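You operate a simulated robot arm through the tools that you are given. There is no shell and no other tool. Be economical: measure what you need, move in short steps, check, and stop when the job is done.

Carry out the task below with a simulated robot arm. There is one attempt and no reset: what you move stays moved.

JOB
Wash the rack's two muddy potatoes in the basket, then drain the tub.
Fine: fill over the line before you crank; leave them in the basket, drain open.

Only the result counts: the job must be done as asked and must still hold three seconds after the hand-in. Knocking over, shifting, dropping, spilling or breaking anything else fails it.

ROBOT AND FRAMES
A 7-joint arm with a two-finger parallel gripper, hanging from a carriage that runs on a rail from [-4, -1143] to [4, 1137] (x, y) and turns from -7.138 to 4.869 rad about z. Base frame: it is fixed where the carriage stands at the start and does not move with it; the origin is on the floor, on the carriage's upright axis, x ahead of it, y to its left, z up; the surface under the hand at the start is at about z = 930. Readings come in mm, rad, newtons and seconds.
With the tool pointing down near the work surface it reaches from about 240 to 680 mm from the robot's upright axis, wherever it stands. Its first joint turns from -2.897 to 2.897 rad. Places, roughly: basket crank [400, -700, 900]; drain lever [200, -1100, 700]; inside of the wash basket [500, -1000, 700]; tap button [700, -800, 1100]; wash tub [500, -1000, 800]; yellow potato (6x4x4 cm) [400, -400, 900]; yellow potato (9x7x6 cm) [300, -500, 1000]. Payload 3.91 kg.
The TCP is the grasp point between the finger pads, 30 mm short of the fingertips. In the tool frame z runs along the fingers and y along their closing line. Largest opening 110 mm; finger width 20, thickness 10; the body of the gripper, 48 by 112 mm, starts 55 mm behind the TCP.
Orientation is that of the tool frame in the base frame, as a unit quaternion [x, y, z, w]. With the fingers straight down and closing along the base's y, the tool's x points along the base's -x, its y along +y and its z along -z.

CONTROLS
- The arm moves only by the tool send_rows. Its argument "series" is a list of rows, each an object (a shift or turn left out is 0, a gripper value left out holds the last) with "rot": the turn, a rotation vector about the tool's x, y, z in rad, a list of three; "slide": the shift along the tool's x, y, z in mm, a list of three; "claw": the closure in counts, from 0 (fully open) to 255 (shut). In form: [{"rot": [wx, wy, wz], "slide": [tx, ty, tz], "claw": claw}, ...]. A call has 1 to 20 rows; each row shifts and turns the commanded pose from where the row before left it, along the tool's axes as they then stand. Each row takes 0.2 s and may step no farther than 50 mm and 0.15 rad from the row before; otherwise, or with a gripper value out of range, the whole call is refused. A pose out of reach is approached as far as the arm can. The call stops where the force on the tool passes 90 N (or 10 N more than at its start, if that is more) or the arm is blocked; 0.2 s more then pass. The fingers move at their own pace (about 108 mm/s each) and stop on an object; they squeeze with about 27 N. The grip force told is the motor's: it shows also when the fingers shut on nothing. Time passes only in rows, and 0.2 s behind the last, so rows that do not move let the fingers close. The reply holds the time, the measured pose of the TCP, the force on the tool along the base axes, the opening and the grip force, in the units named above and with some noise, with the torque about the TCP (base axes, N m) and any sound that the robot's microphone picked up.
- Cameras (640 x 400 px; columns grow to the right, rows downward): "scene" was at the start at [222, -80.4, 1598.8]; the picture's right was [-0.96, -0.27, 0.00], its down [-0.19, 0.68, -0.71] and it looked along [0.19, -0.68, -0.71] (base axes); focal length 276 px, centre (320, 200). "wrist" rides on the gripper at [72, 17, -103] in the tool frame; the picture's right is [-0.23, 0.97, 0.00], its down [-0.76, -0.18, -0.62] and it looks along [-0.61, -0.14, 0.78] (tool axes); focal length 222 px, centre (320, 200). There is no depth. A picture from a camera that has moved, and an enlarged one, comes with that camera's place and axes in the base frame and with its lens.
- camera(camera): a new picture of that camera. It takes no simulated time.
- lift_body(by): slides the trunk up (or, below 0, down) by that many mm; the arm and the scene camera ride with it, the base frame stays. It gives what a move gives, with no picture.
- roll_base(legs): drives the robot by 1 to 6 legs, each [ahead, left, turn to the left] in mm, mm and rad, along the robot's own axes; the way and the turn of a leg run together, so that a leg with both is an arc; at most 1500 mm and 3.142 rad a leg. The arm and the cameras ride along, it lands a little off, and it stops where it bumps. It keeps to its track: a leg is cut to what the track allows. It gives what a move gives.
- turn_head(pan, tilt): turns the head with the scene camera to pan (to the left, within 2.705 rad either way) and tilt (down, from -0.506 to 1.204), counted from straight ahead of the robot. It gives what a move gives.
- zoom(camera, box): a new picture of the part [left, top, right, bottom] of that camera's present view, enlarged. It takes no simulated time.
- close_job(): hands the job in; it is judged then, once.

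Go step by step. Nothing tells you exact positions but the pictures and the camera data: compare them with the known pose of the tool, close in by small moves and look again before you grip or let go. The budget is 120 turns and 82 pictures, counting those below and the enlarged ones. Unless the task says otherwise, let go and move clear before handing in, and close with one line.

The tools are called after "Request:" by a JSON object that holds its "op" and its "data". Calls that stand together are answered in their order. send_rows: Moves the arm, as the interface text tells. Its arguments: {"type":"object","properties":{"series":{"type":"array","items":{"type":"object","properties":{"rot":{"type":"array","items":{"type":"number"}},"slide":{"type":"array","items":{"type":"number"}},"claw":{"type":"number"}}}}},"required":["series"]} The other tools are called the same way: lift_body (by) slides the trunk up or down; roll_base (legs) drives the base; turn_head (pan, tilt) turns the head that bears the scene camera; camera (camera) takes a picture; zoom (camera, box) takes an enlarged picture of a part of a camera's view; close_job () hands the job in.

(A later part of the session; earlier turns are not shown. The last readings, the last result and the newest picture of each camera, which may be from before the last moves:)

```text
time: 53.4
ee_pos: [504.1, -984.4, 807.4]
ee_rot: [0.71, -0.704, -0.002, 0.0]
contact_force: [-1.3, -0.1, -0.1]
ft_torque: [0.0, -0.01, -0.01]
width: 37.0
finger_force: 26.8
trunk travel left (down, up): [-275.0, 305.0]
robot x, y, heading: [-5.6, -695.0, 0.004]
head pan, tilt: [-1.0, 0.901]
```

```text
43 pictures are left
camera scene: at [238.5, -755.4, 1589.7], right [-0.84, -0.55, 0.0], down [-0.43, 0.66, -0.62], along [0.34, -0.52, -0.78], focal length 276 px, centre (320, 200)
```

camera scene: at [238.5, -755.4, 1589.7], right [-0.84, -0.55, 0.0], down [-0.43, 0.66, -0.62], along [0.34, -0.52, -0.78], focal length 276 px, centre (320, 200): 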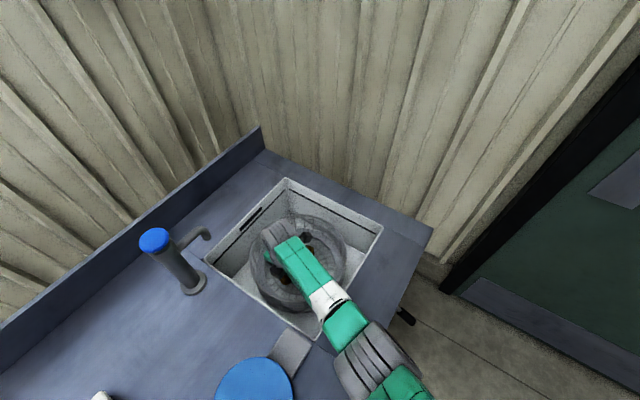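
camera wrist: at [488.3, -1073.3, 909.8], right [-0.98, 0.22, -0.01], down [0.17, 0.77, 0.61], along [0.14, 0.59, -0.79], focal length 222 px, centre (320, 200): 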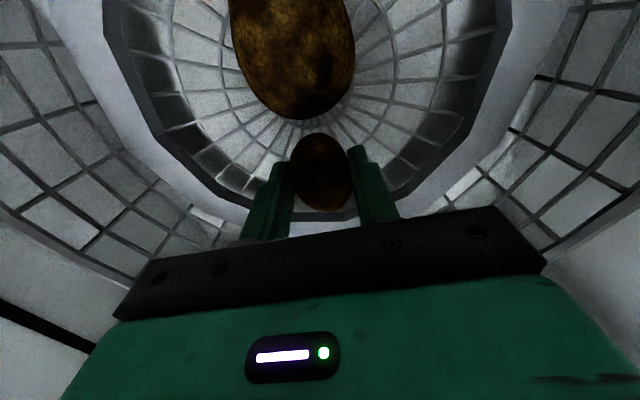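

Request:
{"op": "send_rows", "data": {"series": [{"slide": [0, 0, 12]}, {"slide": [0, 0, 10]}, {"slide": [0, 0, 5]}, {}]}}

Request:
{"op": "camera", "data": {"camera": "wrist"}}

```text
time: 54.4
ee_pos: [505.4, -987.0, 780.0]
ee_rot: [0.711, -0.704, 0.0, 0.0]
contact_force: [-0.3, -0.1, 0.7]
ft_torque: [0.01, -0.04, 0.0]
width: 37.4
finger_force: 27.0
trunk travel left (down, up): [-275.0, 305.0]
robot x, y, heading: [-5.7, -694.3, 0.008]
head pan, tilt: [-1.0, 0.901]
```

```text
42 pictures are left
camera wrist: at [487.6, -1059.1, 884.7], right [-0.98, 0.22, 0.0], down [0.17, 0.76, 0.62], along [0.14, 0.61, -0.78], focal length 222 px, centre (320, 200)
```

wrist: 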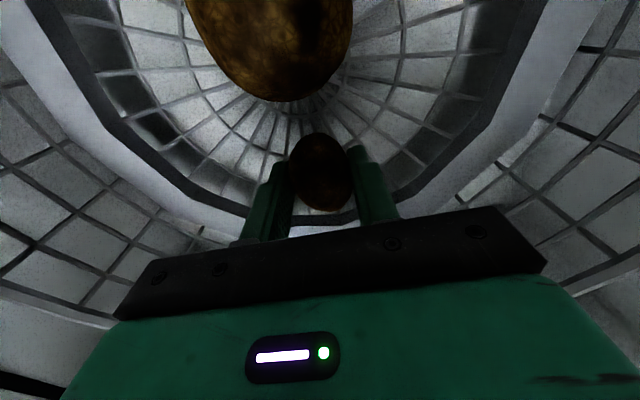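

Request:
{"op": "send_rows", "data": {"series": [{"slide": [0, 0, 5]}, {"claw": 140}, {"claw": 110}, {"claw": 110}, {"slide": [0, 0, -12]}, {"slide": [0, 0, -30]}, {"slide": [0, 0, -50]}, {"slide": [0, 0, -50]}, {"slide": [0, 0, -50]}, {"slide": [0, 0, -50]}, {"slide": [0, 0, -50]}, {"slide": [0, 0, -50]}, {}]}}

Request:
{"op": "camera", "data": {"camera": "scene"}}

Request:
{"op": "camera", "data": {"camera": "wrist"}}

```text
time: 57.2
ee_pos: [507.4, -984.7, 1116.3]
ee_rot: [0.71, -0.704, -0.003, -0.001]
contact_force: [-0.7, 0.2, 0.1]
ft_torque: [0.01, 0.01, 0.0]
width: 62.9
finger_force: 0.1
trunk travel left (down, up): [-275.0, 305.0]
robot x, y, heading: [-1.7, -688.1, 0.005]
head pan, tilt: [-1.0, 0.901]
```

```text
41 pictures are left
camera scene: at [238.5, -755.4, 1589.7], right [-0.84, -0.55, 0.0], down [-0.43, 0.66, -0.62], along [0.34, -0.52, -0.78], focal length 276 px, centre (320, 200)
```

scene: 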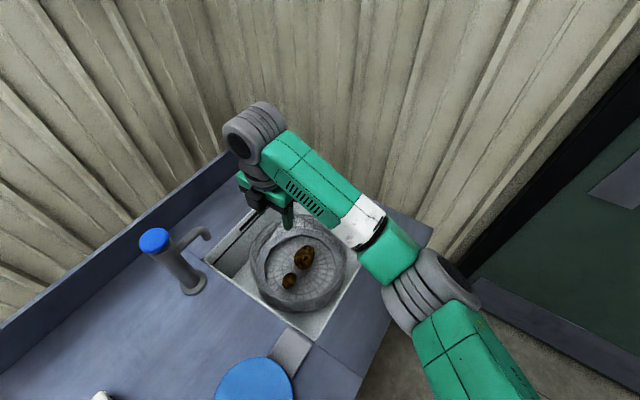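

```text
40 pictures are left
camera wrist: at [489.2, -1058.4, 1220.5], right [-0.98, 0.22, 0.0], down [0.17, 0.76, 0.62], along [0.14, 0.61, -0.78], focal length 222 px, centre (320, 200)
```

wrist: 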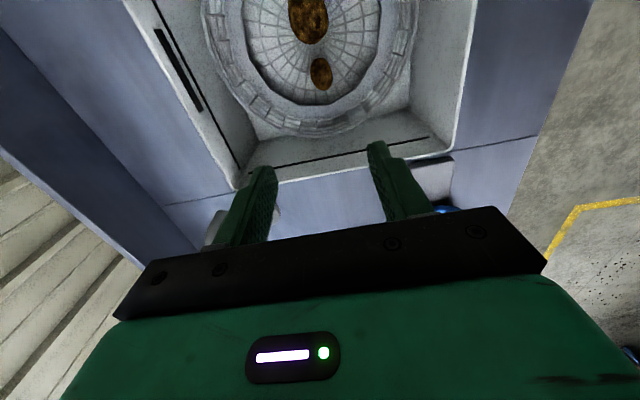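

Both potatoes are in. Now I check the drain lever's state.

Request:
{"op": "turn_head", "data": {"pan": -1.4, "tilt": 1.1}}

Request:
{"op": "camera", "data": {"camera": "scene"}}

```text
time: 58.1
ee_pos: [506.5, -985.2, 1115.3]
ee_rot: [0.71, -0.704, -0.001, -0.001]
contact_force: [-0.2, -0.3, 0.2]
ft_torque: [0.01, 0.01, -0.02]
width: 62.5
finger_force: 0.0
trunk travel left (down, up): [-275.0, 305.0]
robot x, y, heading: [-1.4, -693.2, 0.005]
head pan, tilt: [-1.4, 1.1]
```

```text
39 pictures are left
camera scene: at [208.5, -754.2, 1575.9], right [-0.98, -0.18, 0.0], down [-0.16, 0.88, -0.45], along [0.08, -0.45, -0.89], focal length 276 px, centre (320, 200)
```

scene: 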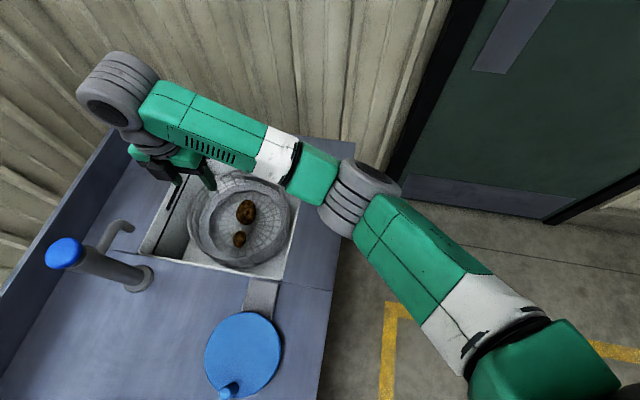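

Lever is hidden for now. Next I move above the tap cap (about [657, -808, 1118]) with fingers shut.

Request:
{"op": "send_rows", "data": {"series": [{"slide": [0, 0, -45], "claw": 255}, {"slide": [0, 0, -45]}, {"slide": [-35, -30, 0]}, {"slide": [-35, -30, 0]}, {"slide": [-35, -30, 0]}, {"slide": [-35, -30, 0]}, {"slide": [-37, -30, 0]}, {}]}}

Request:
{"op": "camera", "data": {"camera": "wrist"}}

Request:
{"op": "camera", "data": {"camera": "scene"}}

```text
time: 59.9
ee_pos: [654.4, -809.8, 1208.2]
ee_rot: [0.71, -0.704, -0.002, -0.001]
contact_force: [-0.4, -0.6, -0.8]
ft_torque: [0.0, 0.02, -0.02]
width: 0.0
finger_force: 27.4
trunk travel left (down, up): [-275.0, 305.0]
robot x, y, heading: [-4.8, -690.7, 0.004]
head pan, tilt: [-1.4, 1.1]
```

```text
38 pictures are left
camera wrist: at [638.1, -881.7, 1312.2], right [-0.98, 0.22, 0.0], down [0.17, 0.76, 0.63], along [0.14, 0.61, -0.78], focal length 222 px, centre (320, 200)
```

wrist: 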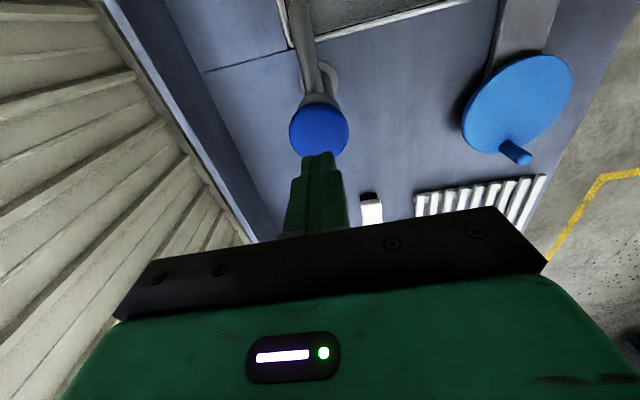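

```text
37 pictures are left
camera scene: at [208.6, -754.1, 1575.9], right [-0.98, -0.18, 0.0], down [-0.16, 0.88, -0.45], along [0.08, -0.45, -0.89], focal length 276 px, centre (320, 200)
```

scene: 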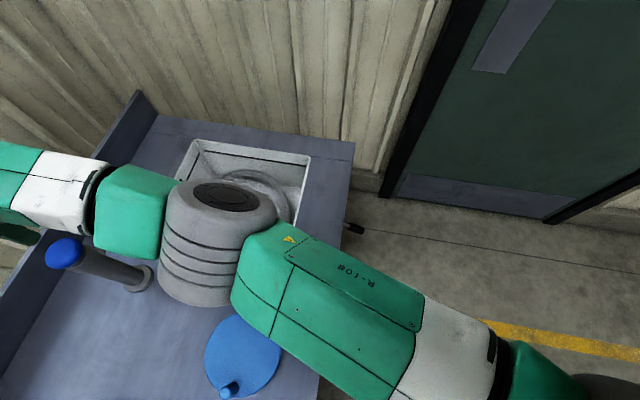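

Aligned over the cap. I check the drain lever, now visible, before turning on the water.

Request:
{"op": "zoom", "data": {"camera": "scene", "box": [160, 120, 400, 270]}}

```text
2.67 times, centred on (280, 195) of scene
camera zoom: at [208.6, -754.1, 1575.9], right [-0.98, -0.18, 0.0], down [-0.16, 0.88, -0.45], along [0.08, -0.45, -0.89], focal length 735 px, centre (427, 213)
```

zoom: 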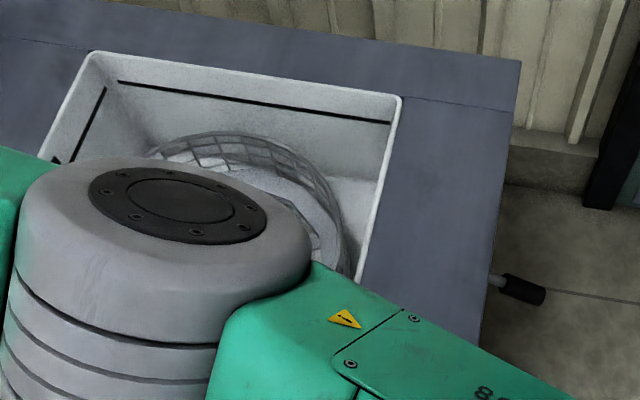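

Request:
{"op": "send_rows", "data": {"series": [{"slide": [-3, -2, 25]}, {"slide": [0, 0, 20]}, {"slide": [0, 0, 5]}, {}]}}

Request:
{"op": "camera", "data": {"camera": "wrist"}}

```text
time: 60.9
ee_pos: [655.8, -805.6, 1157.8]
ee_rot: [0.71, -0.704, -0.002, 0.0]
contact_force: [0.4, 0.6, 0.2]
ft_torque: [-0.04, 0.0, -0.02]
width: 0.0
finger_force: 27.1
trunk travel left (down, up): [-275.0, 305.0]
robot x, y, heading: [-1.0, -689.3, 0.005]
head pan, tilt: [-1.4, 1.1]
```

```text
35 pictures are left
camera wrist: at [638.9, -878.6, 1262.3], right [-0.98, 0.22, 0.0], down [0.17, 0.76, 0.62], along [0.14, 0.61, -0.78], focal length 222 px, centre (320, 200)
```

wrist: 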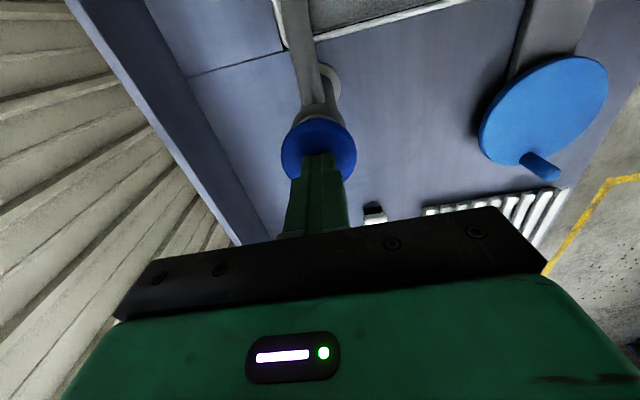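

Request:
{"op": "send_rows", "data": {"series": [{"slide": [0, 0, 4]}, {"slide": [0, 0, 4]}, {"slide": [0, 0, 4]}, {}]}}

```text
time: 61.9
ee_pos: [656.2, -806.7, 1147.7]
ee_rot: [0.71, -0.704, -0.001, -0.001]
contact_force: [-14.5, -2.0, 27.9]
ft_torque: [-0.12, 0.43, -0.02]
width: 0.2
finger_force: 26.9
trunk travel left (down, up): [-275.0, 305.0]
robot x, y, heading: [-0.1, -690.3, 0.005]
head pan, tilt: [-1.4, 1.1]
heard: click
```

A click. I lift off and look at the tub and spout.

Request:
{"op": "send_rows", "data": {"series": [{"slide": [0, 0, -10]}, {"slide": [0, 0, -20]}, {}]}}

Request:
{"op": "zoom", "data": {"camera": "scene", "box": [0, 110, 400, 360]}}

```text
time: 62.7
ee_pos: [657.2, -806.6, 1175.9]
ee_rot: [0.71, -0.704, -0.002, -0.001]
contact_force: [0.3, 0.0, -0.7]
ft_torque: [0.05, 0.02, 0.01]
width: 0.1
finger_force: 26.9
trunk travel left (down, up): [-275.0, 305.0]
robot x, y, heading: [-2.5, -693.7, 0.007]
head pan, tilt: [-1.4, 1.1]
```

```text
1.60 times, centred on (200, 235) of scene
camera zoom: at [208.5, -754.2, 1575.8], right [-0.98, -0.18, 0.0], down [-0.16, 0.88, -0.45], along [0.08, -0.45, -0.89], focal length 441 px, centre (512, 144)
```

zoom: 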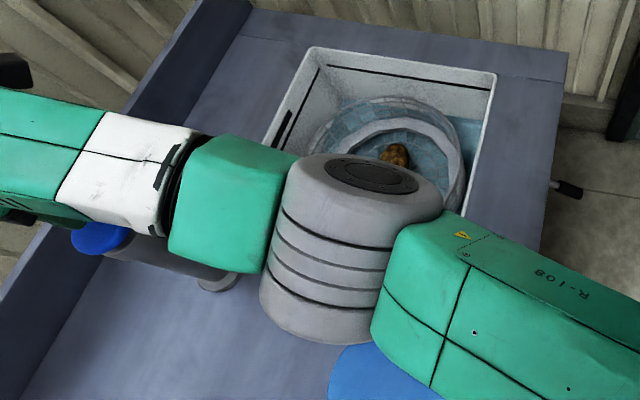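

Water is rising. I wait briefly and watch the level.

Request:
{"op": "send_rows", "data": {"series": [{}, {}, {}, {}]}}

Request:
{"op": "zoom", "data": {"camera": "scene", "box": [140, 110, 380, 260]}}

```text
time: 63.7
ee_pos: [657.6, -806.5, 1175.9]
ee_rot: [0.711, -0.704, -0.002, -0.001]
contact_force: [0.4, 0.0, -0.1]
ft_torque: [0.03, -0.01, 0.01]
width: 0.0
finger_force: 27.2
trunk travel left (down, up): [-275.0, 305.0]
robot x, y, heading: [-3.5, -689.3, 0.009]
head pan, tilt: [-1.4, 1.1]
```

```text
2.67 times, centred on (260, 185) of scene
camera zoom: at [208.4, -754.2, 1575.9], right [-0.98, -0.18, 0.0], down [-0.16, 0.88, -0.45], along [0.08, -0.45, -0.89], focal length 735 px, centre (480, 240)
```

zoom: 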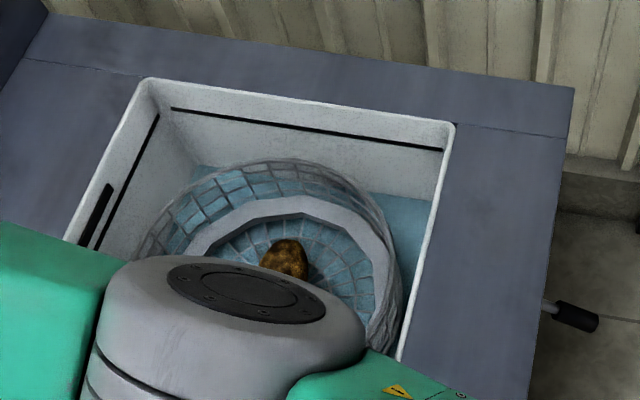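

Request:
{"op": "send_rows", "data": {"series": [{}, {}, {}, {}, {}, {}, {}, {}, {}, {}]}}

Request:
{"op": "zoom", "data": {"camera": "scene", "box": [140, 110, 380, 260]}}

```text
time: 65.9
ee_pos: [656.9, -806.9, 1176.5]
ee_rot: [0.711, -0.704, -0.001, -0.001]
contact_force: [-0.3, 0.0, -0.6]
ft_torque: [0.01, 0.02, 0.03]
width: 0.1
finger_force: 27.1
trunk travel left (down, up): [-275.0, 305.0]
robot x, y, heading: [-4.5, -686.4, 0.009]
head pan, tilt: [-1.4, 1.1]
```

```text
2.67 times, centred on (260, 185) of scene
camera zoom: at [208.4, -754.2, 1575.9], right [-0.98, -0.18, 0.0], down [-0.16, 0.88, -0.45], along [0.08, -0.45, -0.89], focal length 735 px, centre (480, 240)
```

zoom: 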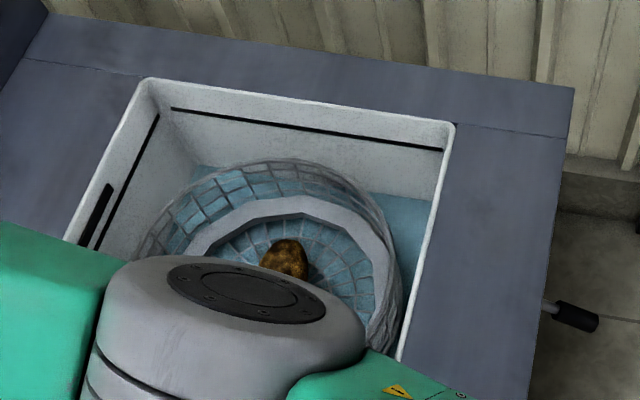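

The level stopped, so each press gives limited water. I press again and hold a while.

Request:
{"op": "send_rows", "data": {"series": [{"slide": [0, 0, 20]}, {"slide": [0, 0, 9]}, {}, {}, {}, {}, {}]}}

Request:
{"op": "zoom", "data": {"camera": "scene", "box": [140, 110, 380, 260]}}

```text
time: 67.5
ee_pos: [656.9, -806.5, 1147.7]
ee_rot: [0.71, -0.704, 0.0, 0.0]
contact_force: [-20.0, 1.8, 40.8]
ft_torque: [-0.04, 0.6, 0.0]
width: 0.0
finger_force: 26.9
trunk travel left (down, up): [-275.0, 305.0]
robot x, y, heading: [-3.5, -690.4, 0.004]
head pan, tilt: [-1.4, 1.1]
heard: click
```

```text
2.67 times, centred on (260, 185) of scene
camera zoom: at [208.7, -754.4, 1576.3], right [-0.98, -0.18, 0.0], down [-0.16, 0.88, -0.45], along [0.08, -0.45, -0.89], focal length 735 px, centre (480, 240)
```

zoom: 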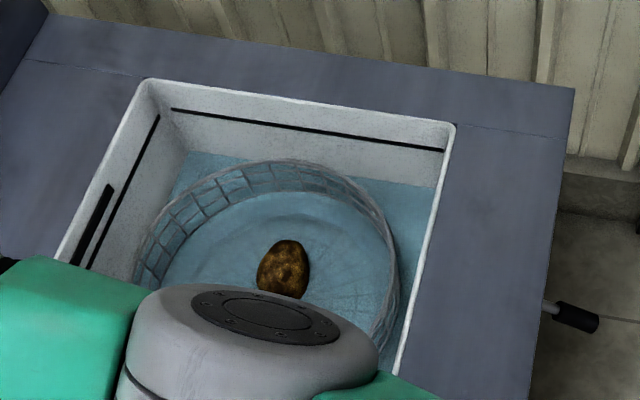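

It rose while held. I hold further and watch.

Request:
{"op": "send_rows", "data": {"series": [{}, {}, {}, {}]}}

Request:
{"op": "zoom", "data": {"camera": "scene", "box": [140, 110, 380, 260]}}

```text
time: 68.5
ee_pos: [657.7, -806.4, 1147.9]
ee_rot: [0.71, -0.704, 0.0, -0.001]
contact_force: [-22.2, 3.1, 46.4]
ft_torque: [-0.01, 0.65, 0.0]
width: 0.0
finger_force: 27.0
trunk travel left (down, up): [-275.0, 305.0]
robot x, y, heading: [1.5, -693.4, 0.005]
head pan, tilt: [-1.4, 1.1]
```

```text
2.67 times, centred on (260, 185) of scene
camera zoom: at [208.8, -754.4, 1576.2], right [-0.98, -0.18, 0.0], down [-0.16, 0.88, -0.45], along [0.08, -0.45, -0.89], focal length 735 px, centre (480, 240)
```

zoom: 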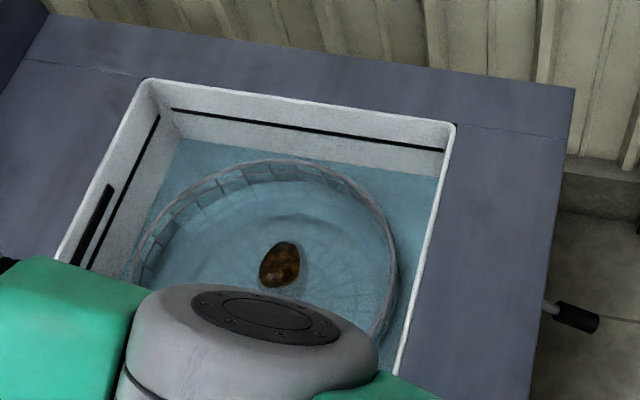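

Request:
{"op": "send_rows", "data": {"series": [{}, {}, {}, {}, {}, {}, {}]}}

Request:
{"op": "zoom", "data": {"camera": "scene", "box": [140, 110, 380, 260]}}

```text
time: 70.1
ee_pos: [657.2, -804.5, 1148.3]
ee_rot: [0.71, -0.704, 0.0, 0.0]
contact_force: [-17.7, 2.4, 43.9]
ft_torque: [0.0, 0.57, -0.02]
width: 0.0
finger_force: 27.2
trunk travel left (down, up): [-275.0, 305.0]
robot x, y, heading: [-4.3, -692.7, 0.006]
head pan, tilt: [-1.4, 1.1]
```

```text
2.67 times, centred on (260, 185) of scene
camera zoom: at [209.0, -754.4, 1576.2], right [-0.98, -0.18, 0.0], down [-0.16, 0.88, -0.45], along [0.08, -0.45, -0.89], focal length 735 px, centre (480, 240)
```

zoom: 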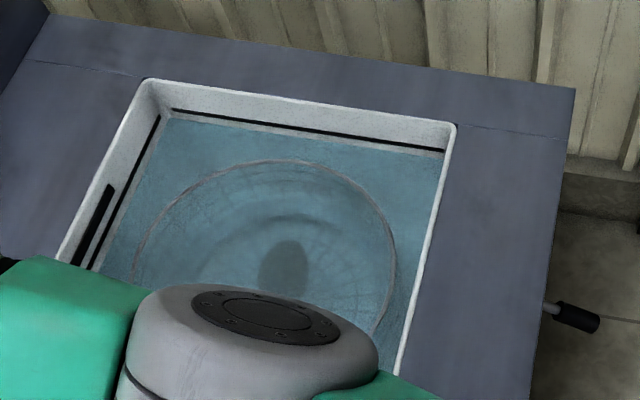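

Request:
{"op": "send_rows", "data": {"series": [{}, {}, {}, {}]}}

Request:
{"op": "zoom", "data": {"camera": "scene", "box": [140, 110, 380, 260]}}

```text
time: 71.1
ee_pos: [657.1, -805.8, 1149.0]
ee_rot: [0.71, -0.704, 0.0, 0.0]
contact_force: [-16.0, 2.1, 43.0]
ft_torque: [-0.08, 0.49, -0.02]
width: 0.0
finger_force: 26.7
trunk travel left (down, up): [-275.0, 305.0]
robot x, y, heading: [-3.5, -693.1, 0.003]
head pan, tilt: [-1.4, 1.1]
```

```text
2.67 times, centred on (260, 185) of scene
camera zoom: at [209.2, -754.4, 1576.2], right [-0.98, -0.18, 0.0], down [-0.16, 0.88, -0.45], along [0.08, -0.45, -0.89], focal length 735 px, centre (480, 240)
```

zoom: 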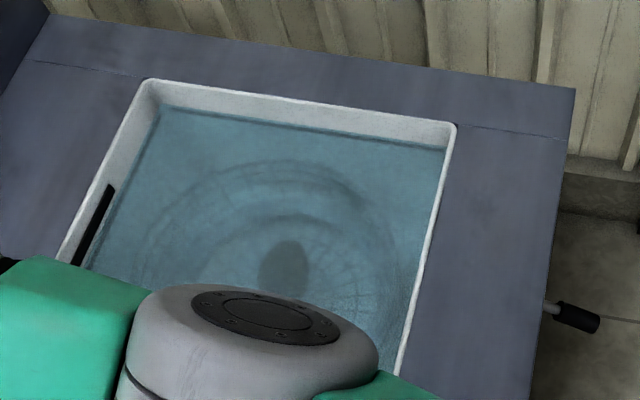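

The water is now over the line, so I release the button and check the level holds.

Request:
{"op": "send_rows", "data": {"series": [{"slide": [0, 0, -20]}, {"slide": [0, 0, -40]}, {"slide": [0, 0, -40]}, {}, {}, {}]}}

Request:
{"op": "zoom", "data": {"camera": "scene", "box": [140, 110, 380, 260]}}

Request:
{"op": "camera", "data": {"camera": "wrist"}}

```text
time: 72.5
ee_pos: [653.8, -804.1, 1244.9]
ee_rot: [0.71, -0.704, -0.002, -0.001]
contact_force: [0.2, -0.8, 0.5]
ft_torque: [0.02, 0.04, -0.03]
width: 0.0
finger_force: 26.7
trunk travel left (down, up): [-275.0, 305.0]
robot x, y, heading: [-3.8, -689.4, 0.005]
head pan, tilt: [-1.4, 1.1]
```

```text
2.67 times, centred on (260, 185) of scene
camera zoom: at [208.4, -754.2, 1575.9], right [-0.98, -0.18, 0.0], down [-0.16, 0.88, -0.45], along [0.08, -0.45, -0.89], focal length 735 px, centre (480, 240)
```

zoom: 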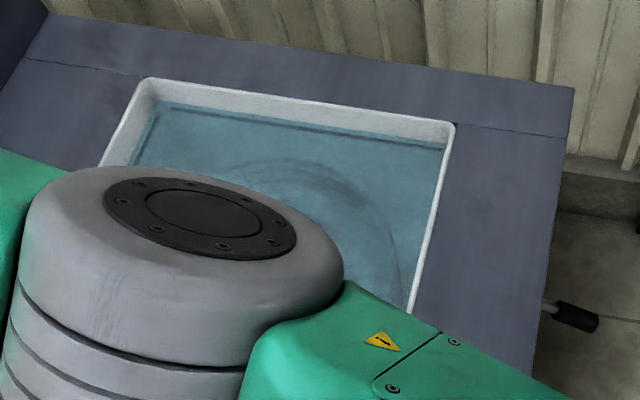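

```text
26 pictures are left
camera wrist: at [636.4, -877.6, 1349.4], right [-0.98, 0.22, 0.0], down [0.17, 0.76, 0.62], along [0.14, 0.61, -0.78], focal length 222 px, centre (320, 200)
```

wrist: 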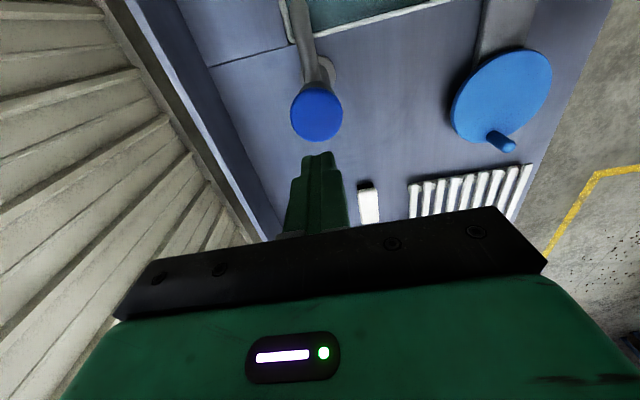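

Water is above the line and holding. Next is the crank: disc centre about [354, -706, 941], knob about [354, -642, 965]. I move above the knob.

Request:
{"op": "send_rows", "data": {"series": [{"slide": [-20, 38, 0], "claw": 0}, {"slide": [-20, 38, 0]}, {"slide": [-20, 38, 0]}, {"slide": [-20, 38, 0]}, {"slide": [-20, 38, 10]}, {"slide": [-20, 38, 20]}, {"slide": [-20, 38, 25]}, {"slide": [-22, 34, 30]}, {"slide": [0, 0, 40]}, {}]}}

Request:
{"op": "camera", "data": {"camera": "wrist"}}

```text
refused: row 8 steps farther than a row can; nothing moved
```

```text
25 pictures are left
camera wrist: at [636.4, -877.6, 1349.4], right [-0.98, 0.22, 0.0], down [0.17, 0.76, 0.62], along [0.14, 0.61, -0.78], focal length 222 px, centre (320, 200)
```

wrist: 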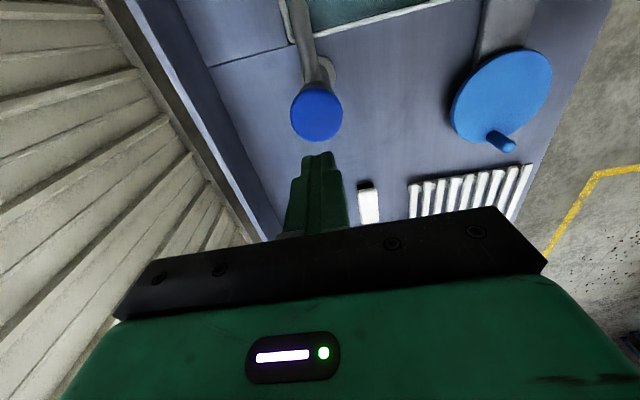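

One row was too long and nothing moved, so I resend with shorter steps.

Request:
{"op": "send_rows", "data": {"series": [{"slide": [-20, 38, 0], "claw": 0}, {"slide": [-20, 38, 0]}, {"slide": [-20, 38, 0]}, {"slide": [-20, 38, 0]}, {"slide": [-20, 38, 0]}, {"slide": [-20, 38, 10]}, {"slide": [-20, 38, 15]}, {"slide": [-22, 34, 20]}, {"slide": [0, 0, 40]}, {"slide": [0, 0, 40]}, {}]}}

Request:
{"op": "camera", "data": {"camera": "wrist"}}

```text
time: 74.9
ee_pos: [356.4, -645.0, 1122.4]
ee_rot: [0.71, -0.704, -0.001, 0.0]
contact_force: [-0.6, -0.5, 0.0]
ft_torque: [-0.01, -0.02, 0.02]
width: 109.7
finger_force: 0.0
trunk travel left (down, up): [-275.0, 305.0]
robot x, y, heading: [-3.4, -693.4, 0.007]
head pan, tilt: [-1.4, 1.1]
```

```text
24 pictures are left
camera wrist: at [338.4, -718.5, 1226.7], right [-0.98, 0.22, 0.0], down [0.17, 0.76, 0.63], along [0.14, 0.61, -0.78], focal length 222 px, centre (320, 200)
```

wrist: 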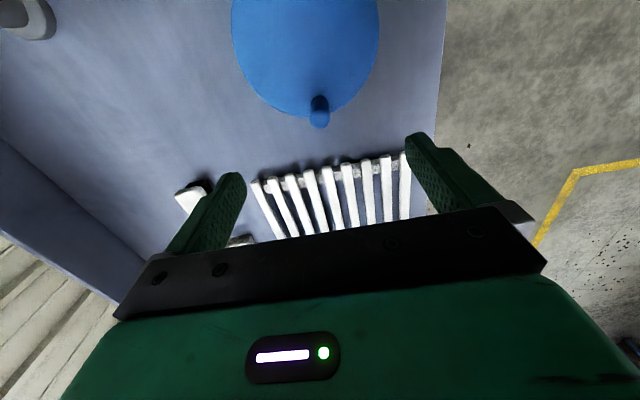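

The knob stands at about [354.5, -646], z 945–1000. I descend around it and check.

Request:
{"op": "send_rows", "data": {"series": [{"slide": [0, 2, 40]}, {"slide": [0, 0, 40]}, {"slide": [0, 0, 15]}, {}]}}

Request:
{"op": "camera", "data": {"camera": "wrist"}}

```text
time: 75.9
ee_pos: [351.9, -646.4, 1027.9]
ee_rot: [0.71, -0.704, -0.002, -0.001]
contact_force: [-0.1, 1.0, 0.4]
ft_torque: [0.01, -0.04, -0.01]
width: 110.0
finger_force: 0.3
trunk travel left (down, up): [-275.0, 305.0]
robot x, y, heading: [-2.6, -686.6, 0.003]
head pan, tilt: [-1.4, 1.1]
```

```text
23 pictures are left
camera wrist: at [334.7, -718.3, 1132.5], right [-0.98, 0.22, 0.0], down [0.17, 0.76, 0.63], along [0.14, 0.61, -0.78], focal length 222 px, centre (320, 200)
```

wrist: 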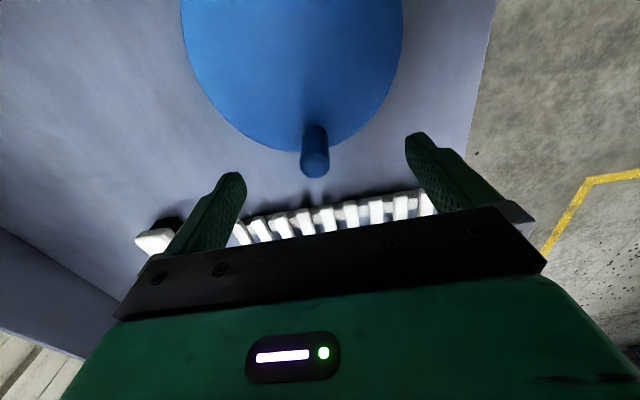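

Refined: knob about [357, -640], top near z 985. I lower to z≈982 and close.

Request:
{"op": "send_rows", "data": {"series": [{"slide": [-6, -4, 25]}, {"slide": [0, 0, 15]}, {"slide": [0, 0, 5]}, {"claw": 200}, {"claw": 255}, {"claw": 255}, {"claw": 255}]}}

Request:
{"op": "camera", "data": {"camera": "wrist"}}

```text
time: 77.5
ee_pos: [355.9, -638.5, 983.3]
ee_rot: [0.71, -0.704, -0.001, -0.002]
contact_force: [2.3, -0.1, -5.2]
ft_torque: [0.18, -1.11, 0.16]
width: 21.7
finger_force: 45.1
trunk travel left (down, up): [-275.0, 305.0]
robot x, y, heading: [0.5, -686.5, -0.001]
head pan, tilt: [-1.4, 1.1]
```

```text
22 pictures are left
camera wrist: at [338.6, -711.1, 1087.3], right [-0.98, 0.22, 0.0], down [0.17, 0.76, 0.63], along [0.14, 0.61, -0.78], focal length 222 px, centre (320, 200)
```

wrist: 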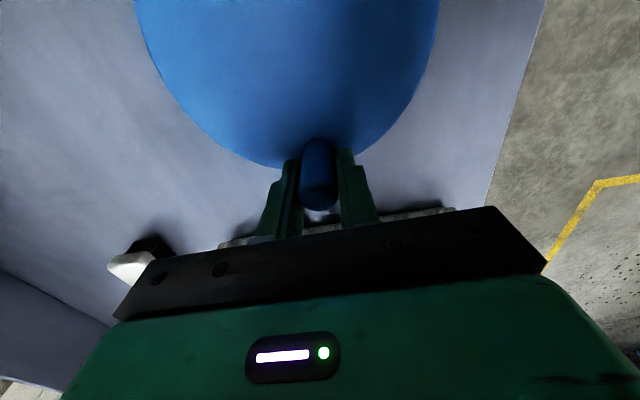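

The knob is gripped. I turn the crank through a first small arc and read the forces.

Request:
{"op": "send_rows", "data": {"series": [{"slide": [1.25, -12.68, 0]}, {"slide": [3.7, -12.19, 0]}, {"slide": [6.01, -11.24, 0]}, {"slide": [8.08, -9.85, 0]}, {}]}}

```text
time: 78.7
ee_pos: [401.9, -658.3, 982.7]
ee_rot: [0.71, -0.704, -0.001, -0.001]
contact_force: [1.4, -0.1, 5.1]
ft_torque: [-0.21, -0.32, 0.13]
width: 21.2
finger_force: 45.1
trunk travel left (down, up): [-275.0, 305.0]
robot x, y, heading: [-2.0, -689.8, 0.007]
head pan, tilt: [-1.4, 1.1]
```

Forces are tiny; the circle estimate is good. I continue.

Request:
{"op": "send_rows", "data": {"series": [{"slide": [21.09, -14.09, 0]}, {"slide": [24.87, -4.95, 0]}, {"slide": [24.87, 4.95, 0]}, {"slide": [21.09, 14.09, 0]}]}}

```text
time: 79.7
ee_pos: [399.0, -752.5, 981.2]
ee_rot: [0.709, -0.705, -0.002, 0.004]
contact_force: [-15.8, -6.0, -7.6]
ft_torque: [-0.02, -1.78, -0.47]
width: 21.4
finger_force: 45.2
trunk travel left (down, up): [-275.0, 305.0]
robot x, y, heading: [-3.2, -691.4, 0.002]
head pan, tilt: [-1.4, 1.1]
```

Request:
{"op": "send_rows", "data": {"series": [{"slide": [14.09, 21.09, 0]}, {"slide": [4.95, 24.87, 0]}, {"slide": [-4.95, 24.87, 0]}, {"slide": [-14.09, 21.09, 0]}, {"slide": [-21.09, 14.09, 0]}, {"slide": [-24.87, 4.95, 0]}]}}

Request:
{"op": "camera", "data": {"camera": "wrist"}}

```text
time: 81.1
ee_pos: [296.4, -699.9, 985.1]
ee_rot: [0.711, -0.703, -0.001, -0.004]
contact_force: [29.3, 11.7, -5.6]
ft_torque: [-0.71, 1.12, -0.07]
width: 21.6
finger_force: 44.7
trunk travel left (down, up): [-275.0, 305.0]
robot x, y, heading: [-4.0, -687.5, 0.003]
head pan, tilt: [-1.4, 1.1]
```

```text
21 pictures are left
camera wrist: at [278.6, -773.2, 1088.9], right [-0.98, 0.22, 0.0], down [0.17, 0.76, 0.63], along [0.14, 0.61, -0.78], focal length 222 px, centre (320, 200)
```

wrist: 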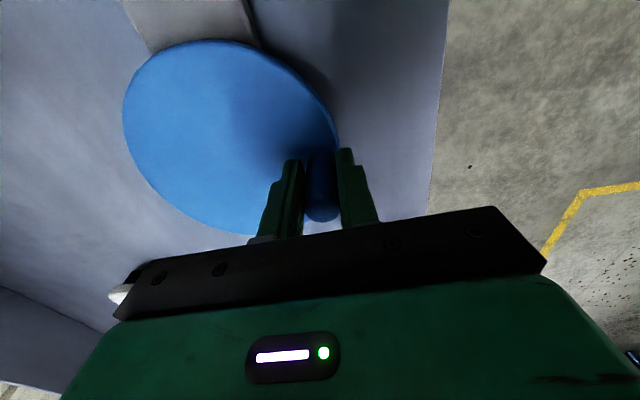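

Works; radius is a bit smaller (61 mm). I do a full turn with the corrected radius.

Request:
{"op": "send_rows", "data": {"series": [{"slide": [0, -4, 0]}, {"slide": [-23.34, -4.64, 0]}, {"slide": [-19.79, -13.22, 0]}, {"slide": [-13.22, -19.79, 0]}, {"slide": [-4.64, -23.34, 0]}, {"slide": [4.64, -23.34, 0]}, {"slide": [13.22, -19.79, 0]}, {"slide": [19.79, -13.22, 0]}, {"slide": [23.34, -4.64, 0]}, {"slide": [23.34, 4.64, 0]}, {"slide": [19.79, 13.22, 0]}, {"slide": [13.22, 19.79, 0]}, {"slide": [4.64, 23.34, 0]}, {"slide": [-4.64, 23.34, 0]}, {"slide": [-13.22, 19.79, 0]}, {"slide": [-19.79, 13.22, 0]}, {"slide": [-23.34, 4.64, 0]}]}}

Request:
{"op": "turn_head", "data": {"pan": -1.2, "tilt": 0.9}}

Request:
{"op": "camera", "data": {"camera": "scene"}}

```text
time: 84.2
ee_pos: [322.8, -775.3, 982.4]
ee_rot: [-0.704, 0.71, -0.002, -0.01]
contact_force: [-17.7, -28.9, 0.3]
ft_torque: [0.36, -0.25, 0.33]
width: 0.1
finger_force: 37.4
trunk travel left (down, up): [-275.0, 305.0]
robot x, y, heading: [-7.3, -692.0, -0.0]
head pan, tilt: [-1.4, 1.1]
stopped in row 15: the force on the tool passed its limit at 98 N (the readings are from after the stop); the commanded pose is now the measured one
```

```text
time: 84.9
ee_pos: [329.1, -766.0, 983.5]
ee_rot: [-0.706, 0.708, -0.003, -0.005]
contact_force: [-0.4, -0.2, 0.3]
ft_torque: [-0.01, -0.04, -0.04]
width: 0.0
finger_force: 37.6
trunk travel left (down, up): [-275.0, 305.0]
robot x, y, heading: [-5.6, -691.3, 0.004]
head pan, tilt: [-1.201, 0.901]
```

```text
20 pictures are left
camera scene: at [224.9, -763.5, 1589.7], right [-0.93, -0.36, 0.0], down [-0.29, 0.73, -0.62], along [0.23, -0.58, -0.78], focal length 276 px, centre (320, 200)
```

scene: 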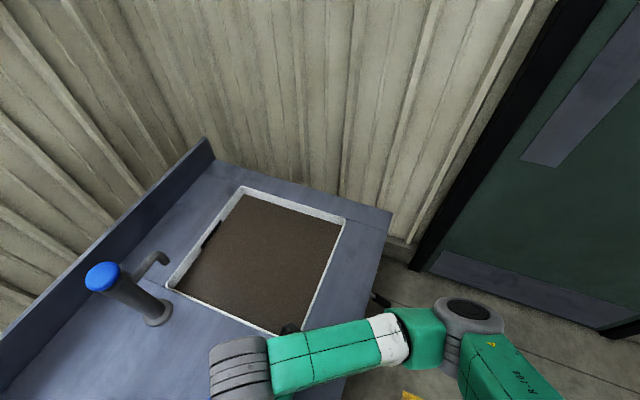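

The water turned muddy, so washing works, but the knob slipped out of the grip. I rise and find it again to add more turns.

Request:
{"op": "send_rows", "data": {"series": [{"slide": [0, 0, -30]}, {"slide": [0, 0, -40], "claw": 0}, {"slide": [0, 0, -30]}, {}]}}

Request:
{"op": "camera", "data": {"camera": "wrist"}}

```text
time: 85.9
ee_pos: [328.9, -767.3, 1085.6]
ee_rot: [-0.705, 0.709, -0.002, -0.006]
contact_force: [-0.2, 0.0, -0.9]
ft_torque: [-0.02, -0.03, 0.03]
width: 110.0
finger_force: 0.1
trunk travel left (down, up): [-275.0, 305.0]
robot x, y, heading: [-2.2, -690.9, 0.006]
head pan, tilt: [-1.201, 0.901]
```

```text
19 pictures are left
camera wrist: at [310.0, -838.6, 1191.0], right [-0.97, 0.23, 0.0], down [0.18, 0.77, 0.61], along [0.14, 0.6, -0.79], focal length 222 px, centre (320, 200)
```

wrist: 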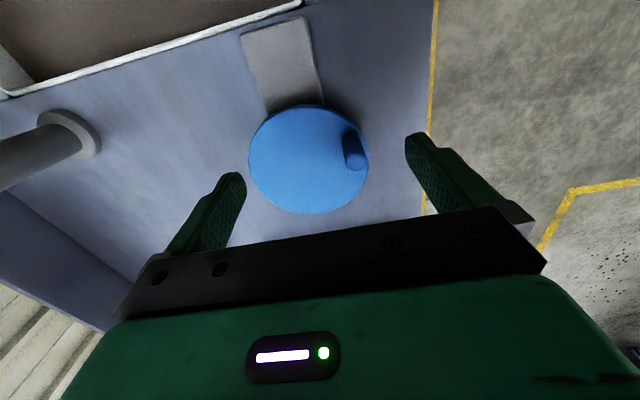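

From the gripped points the crank centre is about [358.5, -704] with radius 63.5; the knob is now at about [299, -729]. I go above it and check.

Request:
{"op": "send_rows", "data": {"series": [{"slide": [-38, 30, 0]}, {"slide": [0, 0, 40]}, {"slide": [0, 0, 20]}, {}]}}

Request:
{"op": "camera", "data": {"camera": "wrist"}}

```text
time: 86.9
ee_pos: [298.3, -727.5, 1025.7]
ee_rot: [-0.705, 0.709, -0.003, -0.005]
contact_force: [1.1, -0.9, -0.3]
ft_torque: [0.0, 0.01, 0.03]
width: 110.1
finger_force: 0.1
trunk travel left (down, up): [-275.0, 305.0]
robot x, y, heading: [-3.2, -695.3, 0.004]
head pan, tilt: [-1.201, 0.901]
```

```text
18 pictures are left
camera wrist: at [279.9, -799.0, 1130.6], right [-0.97, 0.23, 0.0], down [0.18, 0.77, 0.61], along [0.14, 0.6, -0.79], focal length 222 px, centre (320, 200)
```

wrist: 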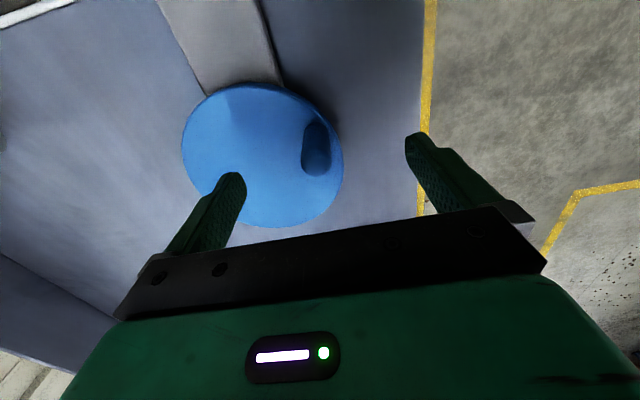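

Request:
{"op": "send_rows", "data": {"series": [{"slide": [-2, -1, 25]}, {"slide": [0, 0, 15]}, {"slide": [0, 0, 5]}, {"claw": 200}, {"claw": 255}, {"claw": 255}, {"claw": 255}]}}

```text
time: 88.5
ee_pos: [300.9, -727.2, 979.2]
ee_rot: [-0.706, 0.709, -0.002, -0.005]
contact_force: [3.6, 1.3, -7.2]
ft_torque: [-0.18, -1.5, -0.04]
width: 21.5
finger_force: 45.2
trunk travel left (down, up): [-275.0, 305.0]
robot x, y, heading: [-6.6, -692.7, 0.002]
head pan, tilt: [-1.201, 0.901]
```

Gripped again (21.5 mm). I make half a turn and check.

Request:
{"op": "send_rows", "data": {"series": [{"slide": [-21.55, 3.8, 0]}, {"slide": [-21.55, -3.8, 0]}, {"slide": [-18.95, -10.94, 0]}, {"slide": [-14.06, -16.76, 0]}, {"slide": [-7.48, -20.56, 0]}, {"slide": [0, -21.88, 0]}, {"slide": [7.48, -20.56, 0]}, {"slide": [14.06, -16.76, 0]}, {"slide": [18.95, -10.94, 0]}]}}

```text
time: 90.0
ee_pos: [374.4, -624.5, 980.9]
ee_rot: [0.711, -0.704, -0.004, -0.009]
contact_force: [28.9, 45.9, -6.9]
ft_torque: [-0.68, 0.52, 0.49]
width: 0.0
finger_force: 37.6
trunk travel left (down, up): [-275.0, 305.0]
robot x, y, heading: [-4.0, -688.5, 0.007]
head pan, tilt: [-1.201, 0.901]
stopped in row 7: the force on the tool passed its limit at 95 N (the readings are from after the stop); the commanded pose is now the measured one
```

It slipped again: along tool x only friction holds. Next time I'll rotate the tool with the crank so the finger pads push tangentially. First I find the knob.

Request:
{"op": "send_rows", "data": {"series": [{"slide": [0, 0, -30]}, {"slide": [30, 15, -40], "claw": 0}, {"slide": [40, 0, -30]}, {"slide": [30, 0, 0]}, {}]}}

Request:
{"op": "camera", "data": {"camera": "wrist"}}

```text
refused: row 2 steps farther than a row can; nothing moved
```

```text
17 pictures are left
camera wrist: at [357.1, -697.9, 1084.5], right [-0.98, 0.22, 0.0], down [0.17, 0.75, 0.64], along [0.14, 0.62, -0.77], focal length 222 px, centre (320, 200)
```

wrist: 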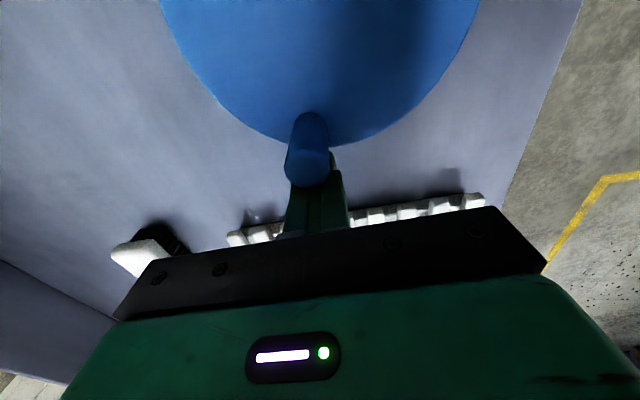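

The knob is at about [377, -640] (θ≈73°), so around 2.3 turns are done. I rise, recentre with the tool turned tangentially, and regrip.

Request:
{"op": "send_rows", "data": {"series": [{"slide": [0, 0, -30]}, {"slide": [0, 0, -35], "claw": 0}, {"slide": [15, -2, 0], "rot": [0, 0, 0.15]}, {"rot": [0, 0, 0.15]}, {}]}}

Request:
{"op": "camera", "data": {"camera": "wrist"}}

```text
time: 91.2
ee_pos: [373.8, -653.0, 1045.1]
ee_rot: [-0.594, 0.804, 0.001, -0.001]
contact_force: [0.3, 0.3, -0.2]
ft_torque: [-0.01, 0.0, 0.02]
width: 110.1
finger_force: 0.0
trunk travel left (down, up): [-275.0, 305.0]
robot x, y, heading: [-1.4, -693.6, 0.008]
head pan, tilt: [-1.201, 0.901]
```

```text
16 pictures are left
camera wrist: at [334.2, -716.7, 1148.7], right [-0.86, 0.5, 0.0], down [0.39, 0.68, 0.62], along [0.31, 0.54, -0.78], focal length 222 px, centre (320, 200)
```

wrist: 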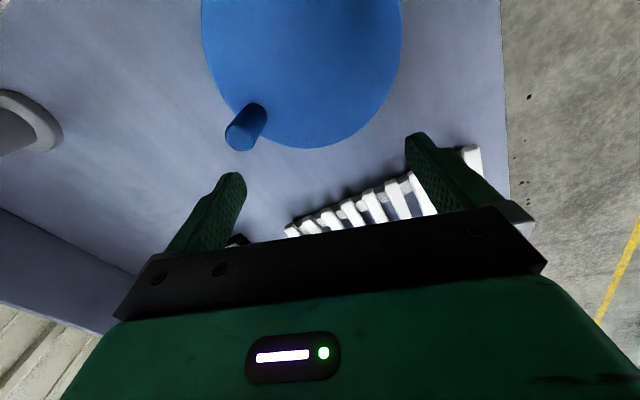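

The wheel had coasted on; the knob is now at about [420, -691] (θ≈12°). I move there, turn the tool to match and grip.

Request:
{"op": "send_rows", "data": {"series": [{"slide": [11.3, -27.6, 0], "rot": [0, 0, 0]}, {"slide": [11.3, -27.6, 0]}, {"rot": [0, 0, 0.15]}, {"rot": [0, 0, 0.15]}, {"rot": [0, 0, 0.15]}, {"rot": [0, 0, 0.15]}, {"rot": [0, 0, 0.15]}, {"rot": [0, 0, 0.15]}, {"rot": [0, 0, 0.15]}, {"slide": [0, 0, 30]}, {"slide": [0, 0, 25]}, {"slide": [0, 0, 10]}, {"claw": 200}, {"claw": 255}, {"claw": 255}, {"claw": 255}]}}

Request:
{"op": "camera", "data": {"camera": "wrist"}}

```text
time: 94.6
ee_pos: [420.2, -687.0, 979.5]
ee_rot: [-0.113, 0.994, 0.001, -0.001]
contact_force: [-0.3, 6.8, 9.9]
ft_torque: [-1.53, 0.35, -0.45]
width: 22.2
finger_force: 44.9
trunk travel left (down, up): [-275.0, 305.0]
robot x, y, heading: [-3.2, -693.3, 0.01]
head pan, tilt: [-1.201, 0.901]
```

```text
15 pictures are left
camera wrist: at [344.7, -686.7, 1083.6], right [0.0, 1.0, 0.0], down [0.78, 0.0, 0.62], along [0.62, 0.0, -0.78], focal length 222 px, centre (320, 200)
```

wrist: 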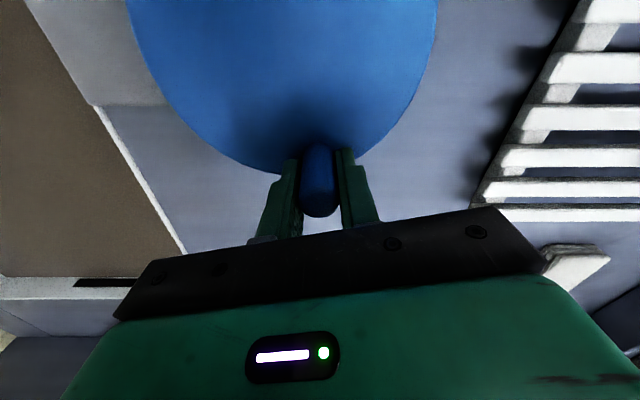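

Solid grip. I crank with the tool rotating along.

Request:
{"op": "send_rows", "data": {"series": [{"slide": [0.71, -9.41, 0], "rot": [0, 0, 0.15]}, {"slide": [0.71, -9.41, 0], "rot": [0, 0, 0.15]}, {"slide": [0.71, -9.41, 0], "rot": [0, 0, 0.15]}, {"slide": [0.71, -9.41, 0], "rot": [0, 0, 0.15]}, {"slide": [0.71, -9.41, 0], "rot": [0, 0, 0.15]}, {"slide": [0.71, -9.41, 0], "rot": [0, 0, 0.15]}, {"slide": [0.71, -9.41, 0], "rot": [0, 0, 0.15]}, {"slide": [0.71, -9.41, 0], "rot": [0, 0, 0.15]}]}}

```text
time: 96.4
ee_pos: [395.0, -757.6, 978.1]
ee_rot: [0.469, 0.883, -0.001, 0.001]
contact_force: [0.5, -11.0, 6.7]
ft_torque: [0.59, -1.0, 0.32]
width: 22.2
finger_force: 44.9
trunk travel left (down, up): [-275.0, 305.0]
robot x, y, heading: [-0.1, -690.1, 0.004]
head pan, tilt: [-1.201, 0.901]
```

Request:
{"op": "send_rows", "data": {"series": [{"slide": [0.71, -9.41, 0], "rot": [0, 0, 0.15]}, {"slide": [0.71, -9.41, 0], "rot": [0, 0, 0.15]}, {"slide": [0.71, -9.41, 0], "rot": [0, 0, 0.15]}, {"slide": [0.71, -9.41, 0], "rot": [0, 0, 0.15]}, {"slide": [0.71, -9.41, 0], "rot": [0, 0, 0.15]}, {"slide": [0.71, -9.41, 0], "rot": [0, 0, 0.15]}, {"slide": [0.71, -9.41, 0], "rot": [0, 0, 0.15]}, {"slide": [0.71, -9.41, 0], "rot": [0, 0, 0.15]}, {"slide": [0.71, -9.41, 0], "rot": [0, 0, 0.15]}, {"slide": [0.71, -9.41, 0], "rot": [0, 0, 0.15]}]}}

```text
time: 98.6
ee_pos: [309.2, -743.9, 978.9]
ee_rot: [0.944, 0.33, 0.003, -0.002]
contact_force: [-16.8, 6.3, 55.5]
ft_torque: [-1.45, -1.32, 0.97]
width: 21.5
finger_force: 45.4
out of reach, approached as far as the arm can: row 10
trunk travel left (down, up): [-275.0, 305.0]
robot x, y, heading: [-3.4, -691.6, 0.004]
head pan, tilt: [-1.201, 0.901]
```

The wrist limit is reached at θ≈-141°, about three turns in all. I release, turn the tool back by 180° above the knob, and regrip for one more stroke.

Request:
{"op": "send_rows", "data": {"series": [{"claw": 0}, {"claw": 0}, {"slide": [0, 0, -35]}, {"slide": [0, 0, -35]}, {"rot": [0, 0, -0.15]}, {"rot": [0, 0, -0.15]}, {"rot": [0, 0, -0.15]}, {"rot": [0, 0, -0.15]}, {"rot": [0, 0, -0.15]}, {"rot": [0, 0, -0.15]}, {"rot": [0, 0, -0.15]}, {"rot": [0, 0, -0.15]}, {"rot": [0, 0, -0.15]}, {"rot": [0, 0, -0.15]}, {"rot": [0, 0, -0.15]}, {"rot": [0, 0, -0.15]}, {"rot": [0, 0, -0.15]}, {"rot": [0, 0, -0.15]}, {"rot": [0, 0, -0.15]}, {"rot": [0, 0, -0.15]}]}}

Request:
{"op": "send_rows", "data": {"series": [{"rot": [0, 0, -0.15]}, {"rot": [0, 0, -0.15]}, {"rot": [0, 0, -0.15]}, {"rot": [0, 0, -0.15]}, {}]}}

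Request:
{"op": "camera", "data": {"camera": "wrist"}}

```text
time: 102.8
ee_pos: [313.5, -782.5, 1001.2]
ee_rot: [0.035, 0.999, 0.001, -0.002]
contact_force: [0.2, 0.0, 0.0]
ft_torque: [0.0, 0.0, -0.04]
width: 110.2
finger_force: 0.1
out of reach, approached as far as the arm can: row 3, 4
trunk travel left (down, up): [-275.0, 305.0]
robot x, y, heading: [-2.5, -686.2, 0.004]
head pan, tilt: [-1.201, 0.901]
```

```text
time: 104.0
ee_pos: [313.4, -782.0, 999.4]
ee_rot: [-0.26, 0.966, 0.001, -0.001]
contact_force: [0.4, 1.1, 0.2]
ft_torque: [-0.02, -0.01, 0.02]
width: 109.9
finger_force: 0.0
trunk travel left (down, up): [-275.0, 305.0]
robot x, y, heading: [-3.7, -688.8, 0.007]
head pan, tilt: [-1.201, 0.901]
```

```text
14 pictures are left
camera wrist: at [240.9, -804.4, 1104.4], right [-0.29, 0.96, 0.0], down [0.75, 0.23, 0.62], along [0.59, 0.18, -0.78], focal length 222 px, centre (320, 200)
```

wrist: 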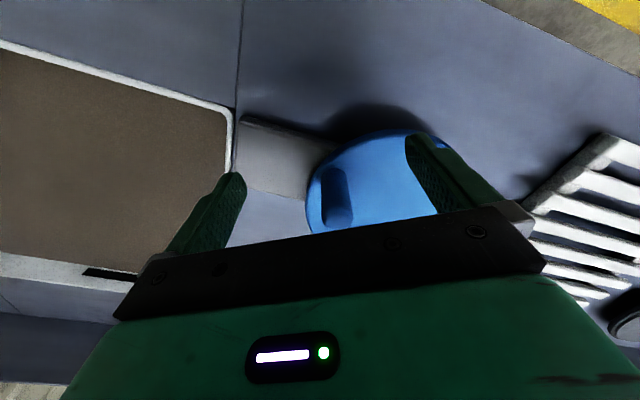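

The knob is at about [335, -761] (θ≈-112°). I raise, align the tool (flipped), descend and grip.

Request:
{"op": "send_rows", "data": {"series": [{"slide": [0, 0, -45]}, {"rot": [0, 0, -0.15]}, {"rot": [0, 0, -0.15]}, {"rot": [0, 0, -0.15]}, {"rot": [0, 0, -0.15]}, {"rot": [0, 0, -0.06]}, {"slide": [-27.6, -12.1, 0]}, {}, {"slide": [0, 0, 30]}, {"slide": [0, 0, 25]}, {"slide": [0, 0, 10]}, {"claw": 200}, {"claw": 255}, {"claw": 255}, {"claw": 255}]}}

Request:
{"op": "camera", "data": {"camera": "wrist"}}

```text
time: 107.2
ee_pos: [334.8, -762.0, 980.3]
ee_rot: [-0.559, 0.829, 0.001, -0.001]
contact_force: [0.9, -0.1, -2.3]
ft_torque: [-0.81, -1.14, -0.11]
width: 21.6
finger_force: 45.0
trunk travel left (down, up): [-275.0, 305.0]
robot x, y, heading: [-2.6, -685.5, 0.005]
head pan, tilt: [-1.201, 0.901]
```

```text
13 pictures are left
camera wrist: at [291.0, -822.2, 1084.1], right [-0.82, 0.58, 0.0], down [0.45, 0.64, 0.62], along [0.36, 0.51, -0.78], focal length 222 px, centre (320, 200)
```

wrist: 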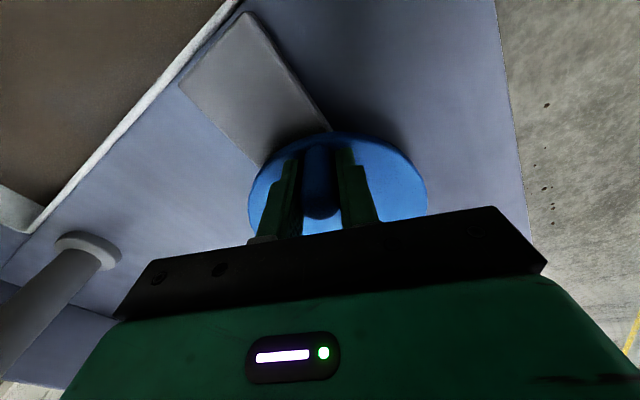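

Request:
{"op": "send_rows", "data": {"series": [{"slide": [-0.71, 9.41, 0], "rot": [0, 0, 0.15]}, {"slide": [-0.71, 9.41, 0], "rot": [0, 0, 0.15]}, {"slide": [-0.71, 9.41, 0], "rot": [0, 0, 0.15]}, {"slide": [-0.71, 9.41, 0], "rot": [0, 0, 0.15]}, {"slide": [-0.71, 9.41, 0], "rot": [0, 0, 0.15]}, {"slide": [-0.71, 9.41, 0], "rot": [0, 0, 0.15]}, {"slide": [-0.71, 9.41, 0], "rot": [0, 0, 0.15]}, {"slide": [-0.71, 9.41, 0], "rot": [0, 0, 0.15]}, {"slide": [-0.71, 9.41, 0], "rot": [0, 0, 0.15]}, {"slide": [-0.71, 9.41, 0], "rot": [0, 0, 0.15]}]}}

Request:
{"op": "send_rows", "data": {"series": [{"slide": [-0.71, 9.41, 0], "rot": [0, 0, 0.15]}, {"slide": [-0.71, 9.41, 0], "rot": [0, 0, 0.15]}, {"slide": [-0.71, 9.41, 0], "rot": [0, 0, 0.15]}, {"slide": [-0.71, 9.41, 0], "rot": [0, 0, 0.15]}, {"slide": [-0.71, 9.41, 0], "rot": [0, 0, 0.15]}, {"slide": [-0.71, 9.41, 0], "rot": [0, 0, 0.15]}, {"slide": [-0.71, 9.41, 0], "rot": [0, 0, 0.15]}, {"slide": [-0.71, 9.41, 0], "rot": [0, 0, 0.15]}, {}]}}

```text
time: 109.4
ee_pos: [298.9, -684.1, 979.4]
ee_rot: [0.157, 0.988, 0.001, -0.002]
contact_force: [4.5, 2.6, 10.6]
ft_torque: [-1.01, 1.1, 0.19]
width: 21.9
finger_force: 45.1
trunk travel left (down, up): [-275.0, 305.0]
robot x, y, heading: [0.5, -688.5, 0.009]
head pan, tilt: [-1.201, 0.901]
```

```text
time: 111.4
ee_pos: [354.8, -639.8, 978.6]
ee_rot: [0.687, 0.727, -0.001, 0.0]
contact_force: [6.0, -7.7, -3.9]
ft_torque: [-0.4, -1.17, 0.33]
width: 21.8
finger_force: 45.5
trunk travel left (down, up): [-275.0, 305.0]
robot x, y, heading: [-2.6, -691.4, 0.001]
head pan, tilt: [-1.201, 0.901]
```

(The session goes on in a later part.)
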